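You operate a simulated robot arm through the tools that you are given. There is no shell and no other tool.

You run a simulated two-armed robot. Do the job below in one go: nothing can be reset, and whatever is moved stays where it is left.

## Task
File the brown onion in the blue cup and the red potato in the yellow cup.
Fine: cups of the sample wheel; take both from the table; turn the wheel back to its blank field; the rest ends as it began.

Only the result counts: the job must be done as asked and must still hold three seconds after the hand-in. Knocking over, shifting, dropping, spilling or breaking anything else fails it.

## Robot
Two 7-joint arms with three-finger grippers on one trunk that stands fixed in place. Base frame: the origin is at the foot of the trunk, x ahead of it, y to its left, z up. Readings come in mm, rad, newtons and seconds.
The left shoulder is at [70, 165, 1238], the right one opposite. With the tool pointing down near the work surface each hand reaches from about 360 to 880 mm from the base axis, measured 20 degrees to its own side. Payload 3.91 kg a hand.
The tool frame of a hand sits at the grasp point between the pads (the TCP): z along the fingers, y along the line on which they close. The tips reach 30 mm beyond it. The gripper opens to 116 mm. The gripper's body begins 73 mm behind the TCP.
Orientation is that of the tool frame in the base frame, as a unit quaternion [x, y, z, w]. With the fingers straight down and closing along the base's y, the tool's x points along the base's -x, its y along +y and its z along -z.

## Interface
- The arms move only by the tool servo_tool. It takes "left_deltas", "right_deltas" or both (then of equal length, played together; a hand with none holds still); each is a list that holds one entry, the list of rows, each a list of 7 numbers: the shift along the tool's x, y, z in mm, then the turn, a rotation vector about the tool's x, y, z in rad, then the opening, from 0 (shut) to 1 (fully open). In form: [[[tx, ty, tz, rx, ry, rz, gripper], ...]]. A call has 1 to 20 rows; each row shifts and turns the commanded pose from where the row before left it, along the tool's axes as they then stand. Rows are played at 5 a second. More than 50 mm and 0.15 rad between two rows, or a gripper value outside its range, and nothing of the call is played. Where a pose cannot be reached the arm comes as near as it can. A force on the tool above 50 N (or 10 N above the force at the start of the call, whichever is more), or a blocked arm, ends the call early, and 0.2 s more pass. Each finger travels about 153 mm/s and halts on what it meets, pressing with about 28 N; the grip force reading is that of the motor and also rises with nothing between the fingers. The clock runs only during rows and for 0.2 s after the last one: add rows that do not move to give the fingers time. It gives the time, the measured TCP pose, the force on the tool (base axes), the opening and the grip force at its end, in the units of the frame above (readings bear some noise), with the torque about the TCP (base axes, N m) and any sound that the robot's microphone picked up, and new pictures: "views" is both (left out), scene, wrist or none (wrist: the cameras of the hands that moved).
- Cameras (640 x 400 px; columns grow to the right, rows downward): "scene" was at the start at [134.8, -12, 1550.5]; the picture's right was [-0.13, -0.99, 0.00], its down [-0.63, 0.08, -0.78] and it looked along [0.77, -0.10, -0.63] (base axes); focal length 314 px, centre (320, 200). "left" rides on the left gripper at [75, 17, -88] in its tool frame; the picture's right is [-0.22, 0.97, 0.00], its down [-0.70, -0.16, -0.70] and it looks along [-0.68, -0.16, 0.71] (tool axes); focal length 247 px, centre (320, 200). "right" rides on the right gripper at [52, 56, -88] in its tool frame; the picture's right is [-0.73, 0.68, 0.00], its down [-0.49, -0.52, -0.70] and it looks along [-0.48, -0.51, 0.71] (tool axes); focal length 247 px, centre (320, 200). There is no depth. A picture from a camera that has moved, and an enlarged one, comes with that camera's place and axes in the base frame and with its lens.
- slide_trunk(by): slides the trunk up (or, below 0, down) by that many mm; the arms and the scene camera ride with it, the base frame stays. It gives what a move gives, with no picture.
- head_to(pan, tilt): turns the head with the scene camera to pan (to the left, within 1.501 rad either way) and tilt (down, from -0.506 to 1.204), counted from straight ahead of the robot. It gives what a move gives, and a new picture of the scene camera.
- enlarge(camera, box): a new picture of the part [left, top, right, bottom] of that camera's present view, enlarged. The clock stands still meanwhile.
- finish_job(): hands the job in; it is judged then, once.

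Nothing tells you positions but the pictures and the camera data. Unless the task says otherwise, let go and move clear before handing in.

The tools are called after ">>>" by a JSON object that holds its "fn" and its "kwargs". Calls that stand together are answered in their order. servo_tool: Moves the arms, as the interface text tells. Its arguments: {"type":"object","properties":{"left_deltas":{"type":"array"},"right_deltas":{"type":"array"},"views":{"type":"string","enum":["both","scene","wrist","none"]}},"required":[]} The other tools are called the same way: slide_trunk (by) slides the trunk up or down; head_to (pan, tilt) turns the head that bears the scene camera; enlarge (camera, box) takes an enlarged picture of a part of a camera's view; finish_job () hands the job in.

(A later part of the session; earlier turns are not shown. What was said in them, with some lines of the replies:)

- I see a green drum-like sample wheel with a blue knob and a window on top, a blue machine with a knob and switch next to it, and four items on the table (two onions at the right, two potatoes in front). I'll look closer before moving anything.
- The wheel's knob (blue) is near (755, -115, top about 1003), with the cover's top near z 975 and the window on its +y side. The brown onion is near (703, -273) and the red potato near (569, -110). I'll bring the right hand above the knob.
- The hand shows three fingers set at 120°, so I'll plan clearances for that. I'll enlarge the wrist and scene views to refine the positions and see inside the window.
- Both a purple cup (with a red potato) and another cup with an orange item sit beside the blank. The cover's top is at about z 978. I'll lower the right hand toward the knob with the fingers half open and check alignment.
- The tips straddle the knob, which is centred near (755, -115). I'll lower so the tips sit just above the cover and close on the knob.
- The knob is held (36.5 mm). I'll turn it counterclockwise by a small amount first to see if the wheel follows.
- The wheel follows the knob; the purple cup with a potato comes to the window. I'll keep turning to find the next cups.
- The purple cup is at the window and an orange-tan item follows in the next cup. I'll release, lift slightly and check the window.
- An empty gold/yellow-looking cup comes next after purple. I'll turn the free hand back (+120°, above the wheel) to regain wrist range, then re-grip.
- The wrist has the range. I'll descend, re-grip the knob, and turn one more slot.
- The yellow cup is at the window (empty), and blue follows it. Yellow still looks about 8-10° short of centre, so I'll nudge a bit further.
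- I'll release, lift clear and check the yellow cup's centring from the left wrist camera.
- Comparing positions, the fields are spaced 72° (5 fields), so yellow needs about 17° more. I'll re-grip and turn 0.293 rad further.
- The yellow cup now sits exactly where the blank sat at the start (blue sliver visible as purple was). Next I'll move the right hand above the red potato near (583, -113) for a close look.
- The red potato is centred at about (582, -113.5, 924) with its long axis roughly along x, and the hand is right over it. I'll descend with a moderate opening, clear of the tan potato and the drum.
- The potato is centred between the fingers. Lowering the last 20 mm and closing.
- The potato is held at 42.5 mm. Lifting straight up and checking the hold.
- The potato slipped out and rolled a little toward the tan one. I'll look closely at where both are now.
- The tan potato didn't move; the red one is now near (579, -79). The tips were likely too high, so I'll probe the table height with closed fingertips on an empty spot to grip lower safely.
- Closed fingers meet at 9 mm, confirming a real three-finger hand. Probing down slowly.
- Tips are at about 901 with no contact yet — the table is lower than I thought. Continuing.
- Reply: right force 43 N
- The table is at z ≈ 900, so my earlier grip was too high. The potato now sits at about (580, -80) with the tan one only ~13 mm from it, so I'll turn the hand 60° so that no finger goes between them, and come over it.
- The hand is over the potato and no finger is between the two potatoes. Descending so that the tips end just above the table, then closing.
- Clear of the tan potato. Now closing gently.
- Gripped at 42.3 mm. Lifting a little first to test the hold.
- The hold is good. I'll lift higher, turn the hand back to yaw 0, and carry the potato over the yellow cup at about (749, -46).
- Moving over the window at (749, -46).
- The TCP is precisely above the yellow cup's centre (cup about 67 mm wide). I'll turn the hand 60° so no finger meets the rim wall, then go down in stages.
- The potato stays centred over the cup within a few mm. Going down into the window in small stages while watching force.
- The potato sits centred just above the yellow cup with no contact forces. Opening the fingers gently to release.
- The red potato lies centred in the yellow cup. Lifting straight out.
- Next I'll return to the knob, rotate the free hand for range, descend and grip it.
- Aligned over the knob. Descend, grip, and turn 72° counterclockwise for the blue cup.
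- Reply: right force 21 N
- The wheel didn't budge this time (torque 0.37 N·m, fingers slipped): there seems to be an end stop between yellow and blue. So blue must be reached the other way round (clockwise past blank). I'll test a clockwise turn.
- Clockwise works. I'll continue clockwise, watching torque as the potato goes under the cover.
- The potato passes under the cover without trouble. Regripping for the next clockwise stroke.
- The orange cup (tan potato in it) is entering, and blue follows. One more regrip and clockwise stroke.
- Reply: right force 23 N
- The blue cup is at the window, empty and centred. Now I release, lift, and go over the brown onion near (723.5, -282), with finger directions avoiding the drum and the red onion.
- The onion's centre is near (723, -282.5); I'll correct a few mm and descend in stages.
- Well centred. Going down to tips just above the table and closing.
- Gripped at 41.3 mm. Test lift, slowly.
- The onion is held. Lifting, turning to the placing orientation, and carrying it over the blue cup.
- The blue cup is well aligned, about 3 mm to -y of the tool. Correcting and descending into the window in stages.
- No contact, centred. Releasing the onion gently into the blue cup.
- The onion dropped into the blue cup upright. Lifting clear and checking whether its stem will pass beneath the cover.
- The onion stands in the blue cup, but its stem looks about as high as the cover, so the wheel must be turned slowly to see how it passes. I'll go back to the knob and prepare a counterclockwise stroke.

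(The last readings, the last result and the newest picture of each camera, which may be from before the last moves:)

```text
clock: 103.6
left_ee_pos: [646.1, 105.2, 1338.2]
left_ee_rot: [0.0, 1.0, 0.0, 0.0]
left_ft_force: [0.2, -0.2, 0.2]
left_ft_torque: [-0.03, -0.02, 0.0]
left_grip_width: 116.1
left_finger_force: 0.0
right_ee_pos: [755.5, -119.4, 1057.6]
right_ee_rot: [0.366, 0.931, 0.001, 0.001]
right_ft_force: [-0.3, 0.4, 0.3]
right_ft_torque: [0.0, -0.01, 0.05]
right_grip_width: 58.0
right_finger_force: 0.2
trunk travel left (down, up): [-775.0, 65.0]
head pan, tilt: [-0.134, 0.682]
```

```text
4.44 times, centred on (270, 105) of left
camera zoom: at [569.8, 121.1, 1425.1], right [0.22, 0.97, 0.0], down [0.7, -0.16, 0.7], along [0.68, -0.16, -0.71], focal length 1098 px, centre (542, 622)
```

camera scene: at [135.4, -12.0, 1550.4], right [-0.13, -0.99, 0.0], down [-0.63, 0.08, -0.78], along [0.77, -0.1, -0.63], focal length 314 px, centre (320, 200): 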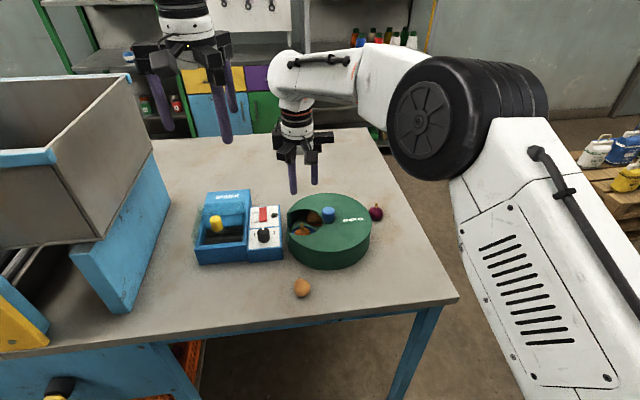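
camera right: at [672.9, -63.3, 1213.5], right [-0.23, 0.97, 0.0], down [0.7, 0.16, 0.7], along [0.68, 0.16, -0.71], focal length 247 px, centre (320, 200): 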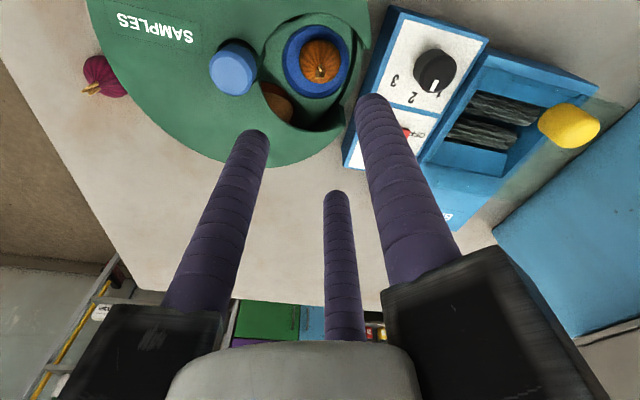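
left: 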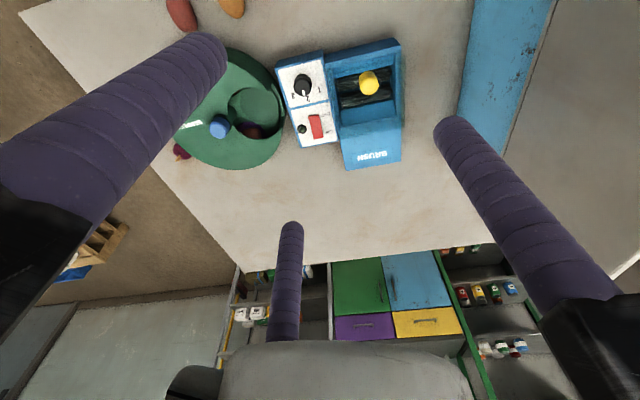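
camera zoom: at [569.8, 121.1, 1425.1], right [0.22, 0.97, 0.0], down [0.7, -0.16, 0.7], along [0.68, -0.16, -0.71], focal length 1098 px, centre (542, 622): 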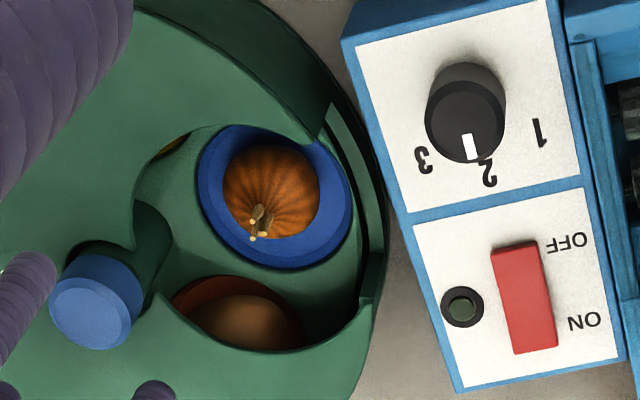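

Aligned with the knob. Grip and turn counterclockwise 0.5 rad first.

>>> {"fn": "servo_tool", "kwargs": {"right_deltas": [[[0, 0, 21, 0, 0, 0, 0.5], [0, 0, 21, 0, 0, 0, 0.5], [0, 0, 0, 0, 0, 0, 0.3], [0, 0, 0, 0, 0, 0, 0.1], [0, 0, 0, 0, 0, 0, 0.1], [0, 0, 0, 0, 0, -0.08, 0.1], [0, 0, 0, 0, 0, -0.08, 0.1], [0, 0, 0, 0, 0, -0.08, 0.1], [0, 0, 0, 0, 0, -0.08, 0.1], [0, 0, 0, 0, 0, -0.08, 0.1], [0, 0, 0, 0, 0, -0.05, 0.1], [0, 0, 0, 0, 0, -0.05, 0.1], [0, 0, 0, 0, 0, 0, 0.1]]], "views": "none"}}

>>> {"fn": "enlarge", "kwargs": {"camera": "left", "box": [200, 60, 340, 150]}}

>>> {"fn": "enlarge", "kwargs": {"camera": "scene", "box": [275, 190, 355, 240]}}

>>> {"fn": "enlarge", "kwargs": {"camera": "right", "box": [160, 0, 520, 225]}}

```text
clock: 106.4
left_ee_pos: [645.7, 105.2, 1337.7]
left_ee_rot: [0.0, 1.0, 0.0, 0.0]
left_ft_force: [0.2, 0.7, -0.2]
left_ft_torque: [0.0, 0.04, -0.02]
left_grip_width: 116.0
left_finger_force: 0.2
right_ee_pos: [756.4, -118.7, 1015.2]
right_ee_rot: [0.125, 0.992, -0.001, 0.0]
right_ft_force: [-11.5, 2.3, -14.1]
right_ft_torque: [-0.11, 0.05, 0.04]
right_grip_width: 33.5
right_finger_force: 45.1
trunk travel left (down, up): [-775.0, 65.0]
head pan, tilt: [-0.134, 0.682]
```

```text
4.44 times, centred on (270, 105) of left
camera zoom: at [570.7, 120.9, 1424.6], right [0.22, 0.97, 0.0], down [0.7, -0.16, 0.7], along [0.68, -0.16, -0.71], focal length 1098 px, centre (542, 622)
```

zoom: 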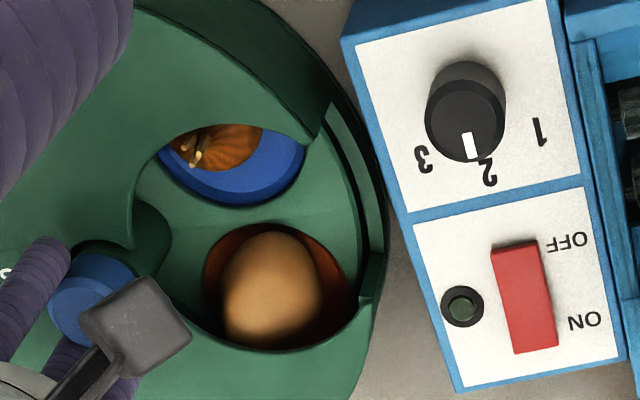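

```text
8.00 times, centred on (315, 215) of scene
camera zoom: at [134.9, -12.0, 1550.4], right [-0.13, -0.99, 0.0], down [-0.63, 0.08, -0.78], along [0.77, -0.1, -0.63], focal length 2515 px, centre (360, 80)
```

zoom: 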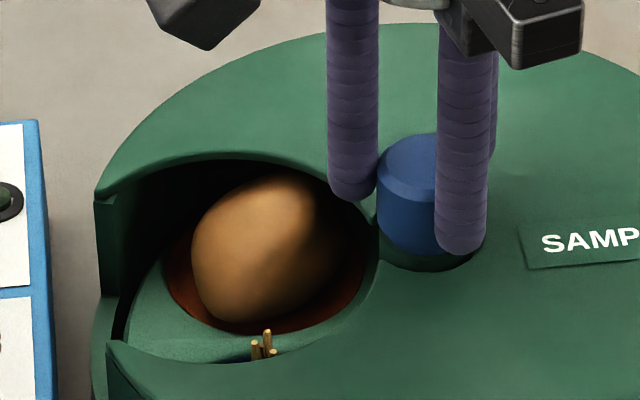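

```text
1.78 times, centred on (340, 112) of right
camera zoom: at [718.3, -50.8, 1103.6], right [0.88, 0.48, 0.0], down [0.34, -0.63, 0.7], along [0.33, -0.61, -0.71], focal length 439 px, centre (284, 356)
```

zoom: 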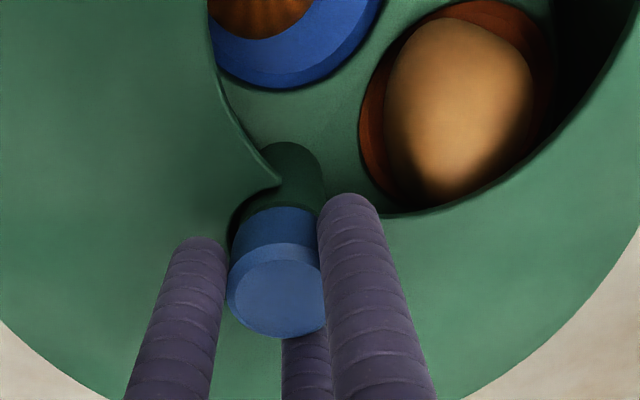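

The stem is near the cover's edge (about 8 mm away). Advancing in small steps.

>>> {"fn": "servo_tool", "kwargs": {"right_deltas": [[[0, 0, 0, 0, 0, -0.04, 0.1], [0, 0, 0, 0, 0, -0.04, 0.1], [0, 0, 0, 0, 0, -0.04, 0.1], [0, 0, 0, 0, 0, 0, 0.1]]], "views": "none"}}

>>> {"fn": "enlarge", "kwargs": {"camera": "left", "box": [220, 75, 290, 120]}}

>>> {"fn": "enlarge", "kwargs": {"camera": "scene", "box": [285, 205, 335, 240]}}

```text
clock: 107.4
left_ee_pos: [645.1, 105.6, 1336.3]
left_ee_rot: [0.001, 1.0, 0.0, 0.0]
left_ft_force: [-0.8, -0.2, 0.3]
left_ft_torque: [-0.01, 0.02, 0.0]
left_grip_width: 116.0
left_finger_force: 0.0
right_ee_pos: [755.4, -118.8, 1014.6]
right_ee_rot: [0.065, 0.998, 0.001, 0.0]
right_ft_force: [-11.2, 6.0, -15.5]
right_ft_torque: [-0.04, 0.32, 0.03]
right_grip_width: 33.5
right_finger_force: 44.7
trunk travel left (down, up): [-775.0, 65.0]
head pan, tilt: [-0.134, 0.682]
```

```text
8.89 times, centred on (255, 98) of left
camera zoom: at [570.8, 121.7, 1424.5], right [0.22, 0.97, 0.0], down [0.7, -0.16, 0.7], along [0.68, -0.16, -0.71], focal length 2195 px, centre (898, 1111)
```

zoom: 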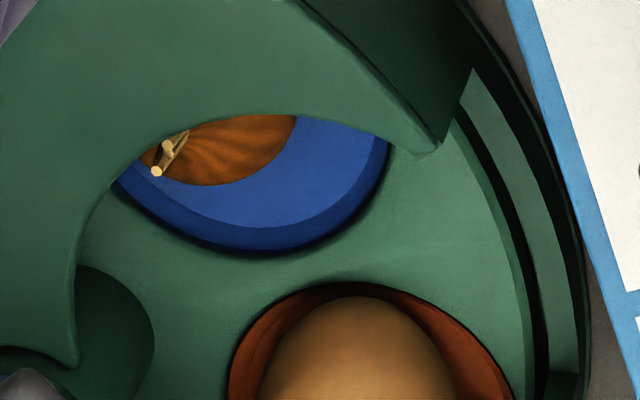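

```text
11.43 times, centred on (310, 222) of scene
camera zoom: at [135.1, -11.3, 1550.4], right [-0.13, -0.99, 0.0], down [-0.63, 0.08, -0.78], along [0.77, -0.1, -0.63], focal length 3593 px, centre (434, -57)
```

zoom: 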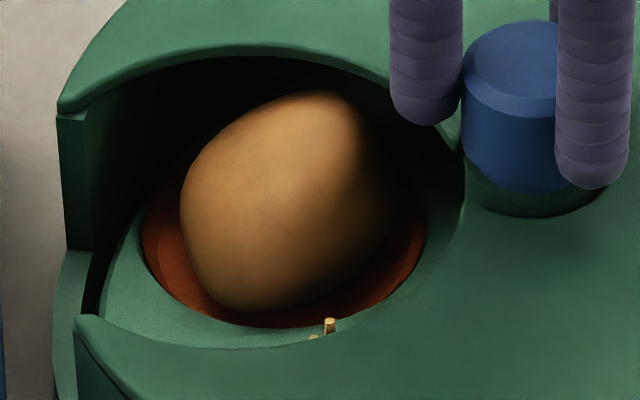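

The first stem prong already seems to slide beneath the cover with no torque rise. Continuing in small steps.

>>> {"fn": "servo_tool", "kwargs": {"right_deltas": [[[0, 0, 0, 0, 0, -0.04, 0.1], [0, 0, 0, 0, 0, -0.04, 0.1], [0, 0, 0, 0, 0, 0, 0.1]]], "views": "none"}}

>>> {"fn": "enlarge", "kwargs": {"camera": "left", "box": [220, 75, 290, 120]}}

>>> {"fn": "enlarge", "kwargs": {"camera": "scene", "box": [285, 205, 335, 240]}}

```text
clock: 108.2
left_ee_pos: [645.9, 103.7, 1337.0]
left_ee_rot: [0.0, 1.0, 0.001, 0.0]
left_ft_force: [-0.8, -0.7, -0.4]
left_ft_torque: [-0.02, -0.01, 0.02]
left_grip_width: 116.1
left_finger_force: 0.0
right_ee_pos: [755.1, -118.0, 1015.0]
right_ee_rot: [0.024, 1.0, 0.0, 0.0]
right_ft_force: [-12.7, 5.1, -17.0]
right_ft_torque: [0.23, 0.25, 0.03]
right_grip_width: 33.4
right_finger_force: 45.4
trunk travel left (down, up): [-775.0, 65.0]
head pan, tilt: [-0.134, 0.682]
```

```text
8.89 times, centred on (255, 98) of left
camera zoom: at [570.9, 121.5, 1424.5], right [0.22, 0.97, 0.0], down [0.7, -0.16, 0.7], along [0.68, -0.16, -0.71], focal length 2195 px, centre (898, 1111)
```

zoom: 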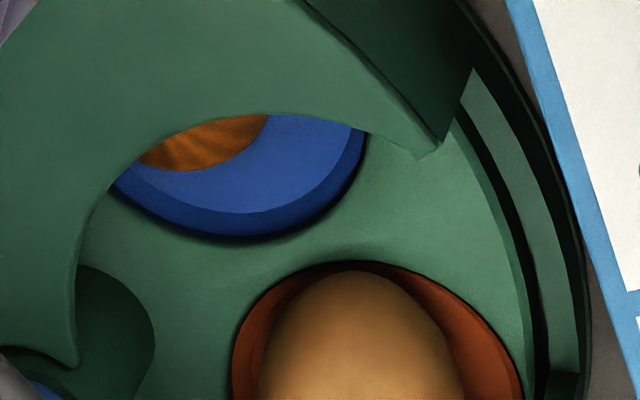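

```text
11.43 times, centred on (310, 222) of scene
camera zoom: at [135.2, -11.4, 1550.4], right [-0.13, -0.99, 0.0], down [-0.63, 0.08, -0.78], along [0.77, -0.1, -0.63], focal length 3593 px, centre (434, -57)
```

zoom: 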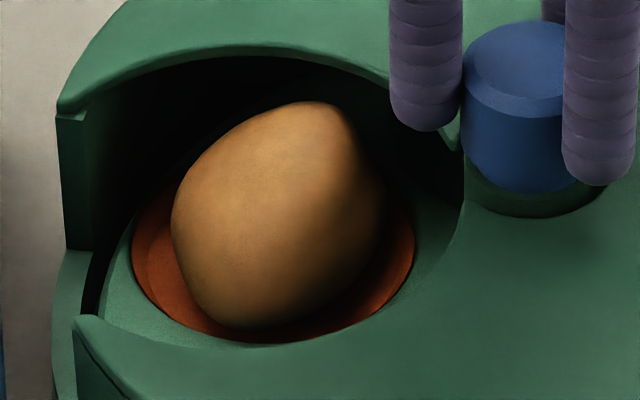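

The stem passed cleanly under the cover. Continuing counterclockwise, then a regrip.

>>> {"fn": "servo_tool", "kwargs": {"right_deltas": [[[0, 0, 0, 0, 0, -0.1, 0.1], [0, 0, 0, 0, 0, -0.1, 0.1], [0, 0, 0, 0, 0, -0.1, 0.1], [0, 0, 0, 0, 0, -0.1, 0.1], [0, 0, 0, 0, 0, -0.1, 0.1], [0, 0, 0, 0, 0, -0.1, 0.1], [0, 0, 0, 0, 0, -0.1, 0.1], [0, 0, 0, 0, 0, -0.1, 0.1], [0, 0, 0, 0, 0, -0.1, 0.1], [0, 0, 0, 0, 0, 0, 0.1]]], "views": "none"}}

>>> {"fn": "servo_tool", "kwargs": {"right_deltas": [[[0, 0, 0, 0, 0, 0, 0.4], [0, 0, 0, 0, 0, 0, 0.5], [0, 0, -40, 0, 0, 0, 0.5], [0, 0, 0, 0, 0, 0.15, 0.5], [0, 0, 0, 0, 0, 0.15, 0.5], [0, 0, 0, 0, 0, 0.15, 0.5], [0, 0, 0, 0, 0, 0.15, 0.5], [0, 0, 0, 0, 0, 0.15, 0.5], [0, 0, 0, 0, 0, 0.15, 0.5], [0, 0, 0, 0, 0, 0.15, 0.5], [0, 0, 0, 0, 0, 0.15, 0.5], [0, 0, 0, 0, 0, 0.15, 0.5], [0, 0, 0, 0, 0, 0.15, 0.5], [0, 0, 0, 0, 0, 0, 0.5]]], "views": "none"}}

>>> {"fn": "enlarge", "kwargs": {"camera": "right", "box": [160, 0, 520, 225]}}

>>> {"fn": "enlarge", "kwargs": {"camera": "left", "box": [150, 0, 350, 180]}}

>>> {"fn": "enlarge", "kwargs": {"camera": "scene", "box": [270, 180, 390, 270]}}

```text
clock: 110.4
left_ee_pos: [645.9, 105.2, 1337.2]
left_ee_rot: [0.0, 1.0, 0.0, 0.0]
left_ft_force: [-0.2, -0.8, -0.3]
left_ft_torque: [-0.03, 0.02, 0.04]
left_grip_width: 116.2
left_finger_force: 0.1
right_ee_pos: [755.0, -118.4, 1015.0]
right_ee_rot: [-0.412, 0.911, 0.001, 0.001]
right_ft_force: [-10.8, 3.6, -19.1]
right_ft_torque: [-0.1, -0.42, 0.02]
right_grip_width: 33.2
right_finger_force: 44.6
trunk travel left (down, up): [-775.0, 65.0]
head pan, tilt: [-0.134, 0.682]
```

```text
clock: 113.4
left_ee_pos: [645.6, 104.5, 1336.3]
left_ee_rot: [0.0, 1.0, 0.0, 0.0]
left_ft_force: [0.3, -0.4, -0.3]
left_ft_torque: [-0.02, 0.03, 0.04]
left_grip_width: 116.2
left_finger_force: 0.0
right_ee_pos: [755.5, -118.1, 1055.3]
right_ee_rot: [0.319, 0.948, 0.0, -0.001]
right_ft_force: [-0.2, 0.2, -0.1]
right_ft_torque: [0.05, 0.01, 0.0]
right_grip_width: 58.0
right_finger_force: 0.1
trunk travel left (down, up): [-775.0, 65.0]
head pan, tilt: [-0.134, 0.682]
```

```text
1.78 times, centred on (340, 112) of right
camera zoom: at [747.7, -42.3, 1144.5], right [1.0, 0.1, 0.0], down [0.07, -0.71, 0.7], along [0.07, -0.7, -0.71], focal length 439 px, centre (284, 356)
```

zoom: 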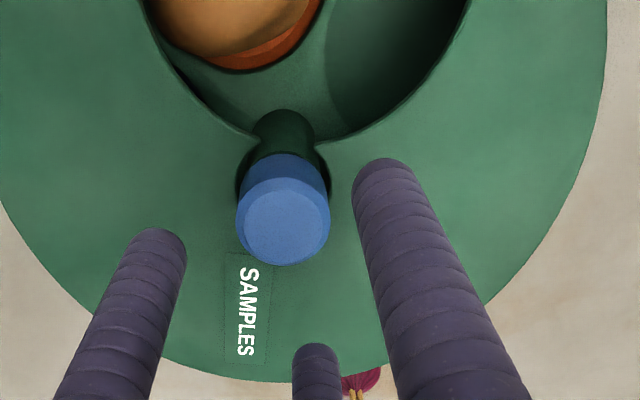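

```text
2.22 times, centred on (250, 90) of left
camera zoom: at [570.6, 120.9, 1424.7], right [0.22, 0.97, 0.0], down [0.7, -0.16, 0.7], along [0.68, -0.16, -0.71], focal length 549 px, centre (476, 444)
```

zoom: 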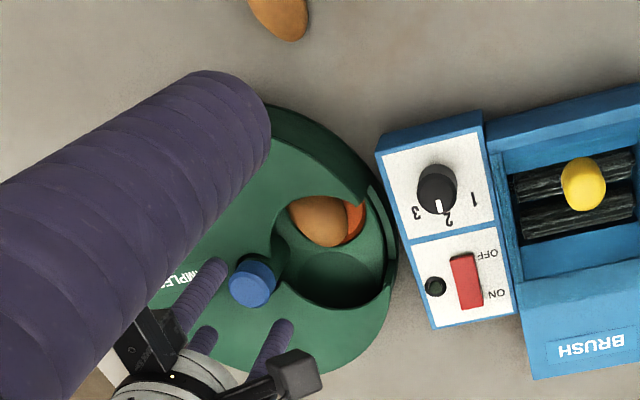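

```text
4.44 times, centred on (330, 225) of scene
camera zoom: at [134.8, -12.0, 1550.5], right [-0.13, -0.99, 0.0], down [-0.63, 0.08, -0.78], along [0.77, -0.1, -0.63], focal length 1397 px, centre (276, 89)
```

zoom: 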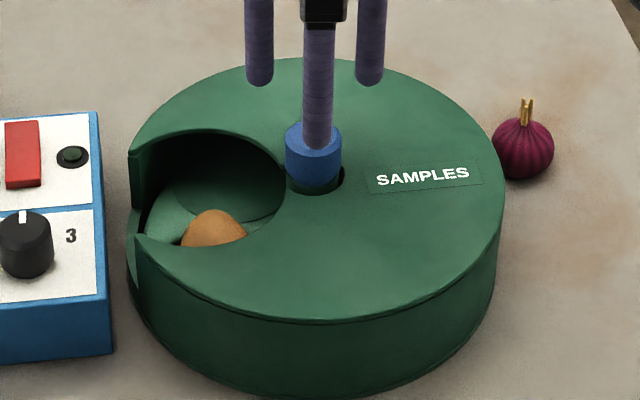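

The blank field is coming in. One more stroke of about 0.91 rad.

>>> {"fn": "servo_tool", "kwargs": {"right_deltas": [[[0, 0, 20, 0, 0, 0, 0.5], [0, 0, 20, 0, 0, 0, 0.5], [0, 0, 0, 0, 0, 0, 0.3], [0, 0, 0, 0, 0, 0, 0.1], [0, 0, 0, 0, 0, 0, 0.1], [0, 0, 0, 0, 0, -0.0913, 0.1], [0, 0, 0, 0, 0, -0.0913, 0.1], [0, 0, 0, 0, 0, -0.0913, 0.1], [0, 0, 0, 0, 0, -0.0913, 0.1], [0, 0, 0, 0, 0, -0.0913, 0.1], [0, 0, 0, 0, 0, -0.0913, 0.1], [0, 0, 0, 0, 0, -0.0913, 0.1], [0, 0, 0, 0, 0, -0.0913, 0.1], [0, 0, 0, 0, 0, -0.0913, 0.1], [0, 0, 0, 0, 0, -0.0913, 0.1], [0, 0, 0, 0, 0, 0, 0.1]]], "views": "none"}}

>>> {"fn": "servo_tool", "kwargs": {"right_deltas": [[[0, 0, 0, 0, 0, 0, 0.4], [0, 0, 0, 0, 0, 0, 0.5], [0, 0, -30, 0, 0, 0, 0.5], [0, 0, -40, 0, 0, 0, 0.5], [0, 0, -40, 0, 0, 0, 0.5], [0, 0, 0, 0, 0, 0, 0.5]]], "views": "none"}}

>>> {"fn": "enlarge", "kwargs": {"camera": "left", "box": [150, 0, 350, 180]}}

>>> {"fn": "enlarge", "kwargs": {"camera": "scene", "box": [280, 185, 400, 260]}}

>>> {"fn": "enlarge", "kwargs": {"camera": "right", "box": [160, 0, 520, 225]}}

```text
clock: 116.8
left_ee_pos: [646.3, 105.7, 1337.1]
left_ee_rot: [0.0, 1.0, -0.001, 0.001]
left_ft_force: [0.2, 0.7, 0.8]
left_ft_torque: [0.01, 0.03, 0.02]
left_grip_width: 115.9
left_finger_force: 0.1
right_ee_pos: [755.8, -118.2, 1015.0]
right_ee_rot: [-0.132, 0.991, 0.0, 0.001]
right_ft_force: [-0.2, 2.7, -1.8]
right_ft_torque: [0.04, -0.24, 0.04]
right_grip_width: 33.6
right_finger_force: 44.7
trunk travel left (down, up): [-775.0, 65.0]
head pan, tilt: [-0.134, 0.682]
```

```text
clock: 118.2
left_ee_pos: [644.9, 105.3, 1336.4]
left_ee_rot: [-0.001, 1.0, 0.0, 0.0]
left_ft_force: [0.3, 0.5, 0.1]
left_ft_torque: [-0.04, 0.0, -0.04]
left_grip_width: 116.1
left_finger_force: 0.0
right_ee_pos: [755.8, -119.4, 1126.9]
right_ee_rot: [-0.131, 0.991, 0.001, 0.0]
right_ft_force: [-0.4, 0.7, -0.4]
right_ft_torque: [0.01, 0.01, 0.02]
right_grip_width: 57.8
right_finger_force: 0.0
trunk travel left (down, up): [-775.0, 65.0]
head pan, tilt: [-0.134, 0.682]
```

```text
2.22 times, centred on (250, 90) of left
camera zoom: at [571.0, 120.9, 1424.6], right [0.22, 0.97, 0.0], down [0.7, -0.16, 0.7], along [0.68, -0.16, -0.71], focal length 549 px, centre (476, 444)
```

zoom: 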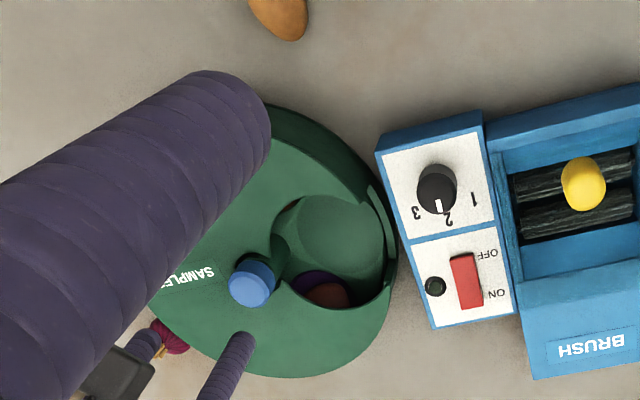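

```text
5.33 times, centred on (340, 222) of scene
camera zoom: at [135.2, -12.1, 1550.4], right [-0.13, -0.99, 0.0], down [-0.63, 0.08, -0.78], along [0.77, -0.1, -0.63], focal length 1677 px, centre (213, 80)
```

zoom: 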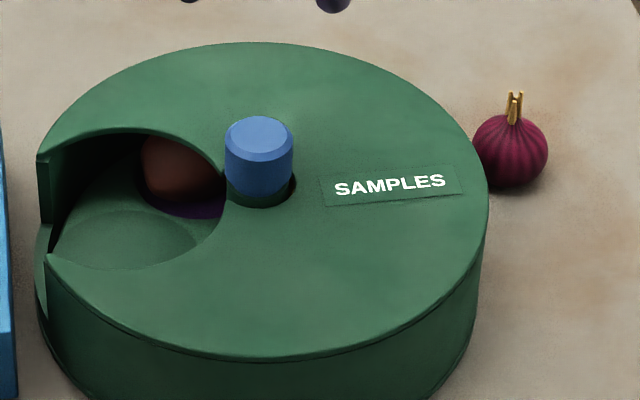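

```text
1.78 times, centred on (340, 112) of right
camera zoom: at [689.9, -78.6, 1215.2], right [0.53, 0.85, 0.0], down [0.61, -0.38, 0.7], along [0.59, -0.37, -0.71], focal length 439 px, centre (284, 356)
```

zoom: 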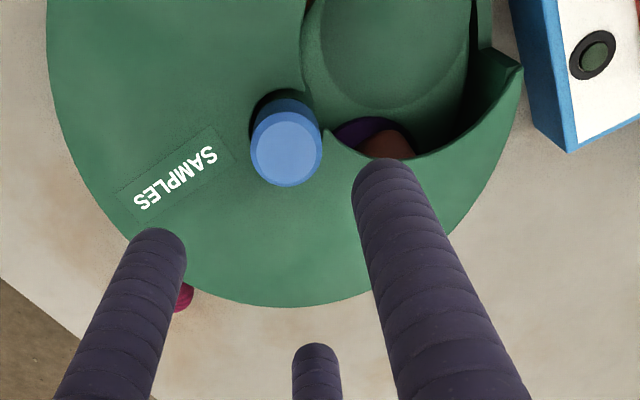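

The blank field is back at the window just as at the start. Retracting the right hand to near its starting place and checking the whole scene.

>>> {"fn": "servo_tool", "kwargs": {"right_deltas": [[[0, 0, -45, 0, 0, 0, 0.6], [0, 0, -45, 0, 0, 0, 0.8], [0, 0, -45, 0, 0, 0, 1], [0, 0, 0, 0, 0, 0.132, 1], [0, 0, 0, 0, 0, 0.131, 1], [16.4, -32.9, 0, 0, 0, 0, 1], [16.4, -32.9, 0, 0, 0, 0, 1], [16.4, -32.9, 0, 0, 0, 0, 1], [16.4, -32.9, 0, 0, 0, 0, 1], [16.4, -32.9, 0, 0, 0, 0, 1], [16.4, -32.9, 0, 0, 0, 0, 1], [16.4, -32.9, -20, 0, 0, 0, 1], [0, 0, 0, 0, 0, 0, 1]]], "views": "both"}}

>>> {"fn": "enlarge", "kwargs": {"camera": "scene", "box": [180, 170, 420, 310]}}

>>> {"fn": "enlarge", "kwargs": {"camera": "scene", "box": [280, 185, 400, 260]}}

>>> {"fn": "enlarge", "kwargs": {"camera": "left", "box": [150, 30, 420, 190]}}

```text
clock: 121.0
left_ee_pos: [646.8, 104.7, 1335.5]
left_ee_rot: [0.001, 1.0, 0.001, 0.0]
left_ft_force: [-0.1, 0.3, 0.4]
left_ft_torque: [0.01, 0.0, -0.01]
left_grip_width: 116.0
left_finger_force: 0.0
right_ee_pos: [640.1, -347.8, 1280.6]
right_ee_rot: [0.0, 1.0, 0.0, -0.001]
right_ft_force: [-0.4, 0.4, -1.1]
right_ft_torque: [-0.02, 0.0, -0.02]
right_grip_width: 116.2
right_finger_force: 0.0
trunk travel left (down, up): [-775.0, 65.0]
head pan, tilt: [-0.134, 0.682]
camera scene: at [135.3, -11.3, 1550.4], right [-0.13, -0.99, 0.0], down [-0.63, 0.08, -0.78], along [0.77, -0.1, -0.63], focal length 314 px, centre (320, 200)
camera right: at [587.7, -292.6, 1369.4], right [0.73, 0.68, 0.0], down [0.49, -0.52, 0.7], along [0.48, -0.51, -0.71], focal length 247 px, centre (320, 200)
```

scene: 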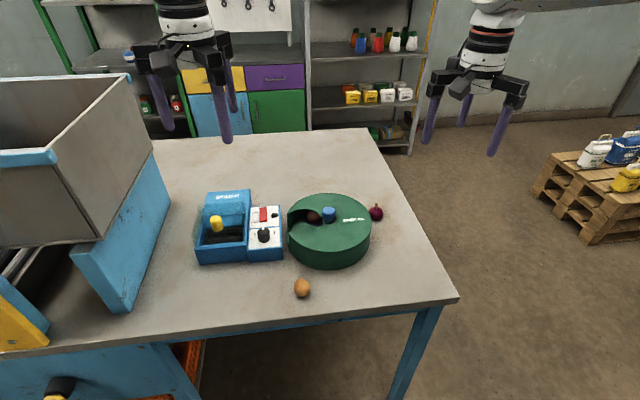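
right: 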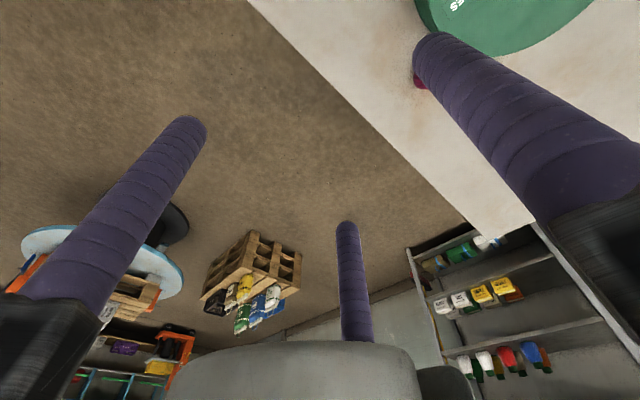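

```text
2.67 times, centred on (300, 240) of scene
camera zoom: at [135.3, -11.3, 1550.4], right [-0.13, -0.99, 0.0], down [-0.63, 0.08, -0.78], along [0.77, -0.1, -0.63], focal length 838 px, centre (373, 93)
```

zoom: 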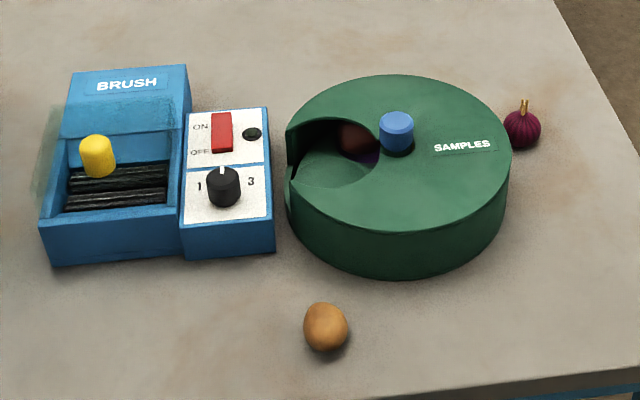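

```text
5.33 times, centred on (340, 222) of scene
camera zoom: at [135.3, -11.3, 1550.4], right [-0.13, -0.99, 0.0], down [-0.63, 0.08, -0.78], along [0.77, -0.1, -0.63], focal length 1677 px, centre (213, 80)
```

zoom: 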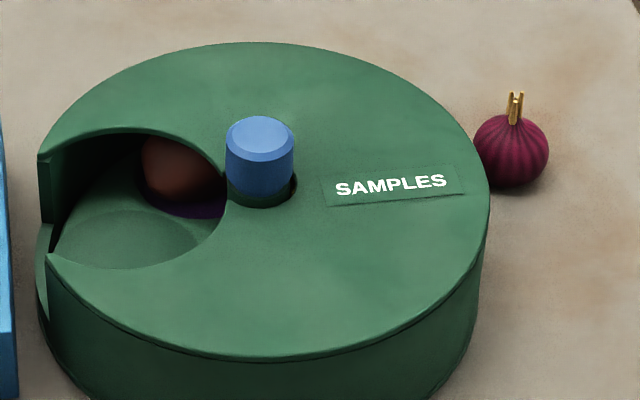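

```text
2.37 times, centred on (285, 110) of left
camera zoom: at [571.1, 121.6, 1424.5], right [0.22, 0.97, 0.0], down [0.7, -0.16, 0.7], along [0.68, -0.16, -0.71], focal length 585 px, centre (403, 413)
```

zoom: 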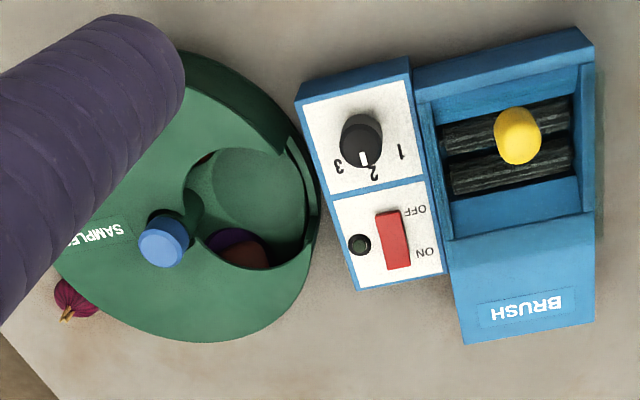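

Everything matches the starting state: the blank field is at the window, and the tan potato, red onion and brush machine have not moved. The red potato is in the yellow cup, the brown onion is in the blue cup, and both hands are clear, so I'm handing in.

>>> {"fn": "finish_job", "kwargs": {}}

```text
The job is handed in.
```

I put the red potato from the table into the yellow cup and the brown onion from the table into the blue cup. I then turned the wheel back to its blank field and handed the job in; no verdict has come back.

- **Dropped potato:** on the first try the red potato slipped out of the grip and rolled about 34 mm on the table. It stopped short of the tan potato, and I picked it up again.
- **Blue cup:** the wheel would not turn past yellow towards blue. I turned it the other way round to reach the blue cup.
- **Onion stem:** I thought the stem might catch on the wheel's cover, so I turned the wheel slowly there. It passed underneath cleanly.
- **Not rechecked:** both cups are under the cover now. I last saw the potato in its cup before the final turns of the wheel, and the onion as it went under the cover.
- **End state:** in the last pictures the blank field sits within about 2° of where it started. The tan potato, the red onion and the brush machine look unmoved. The right hand is back near its starting place, and the left hand never moved.
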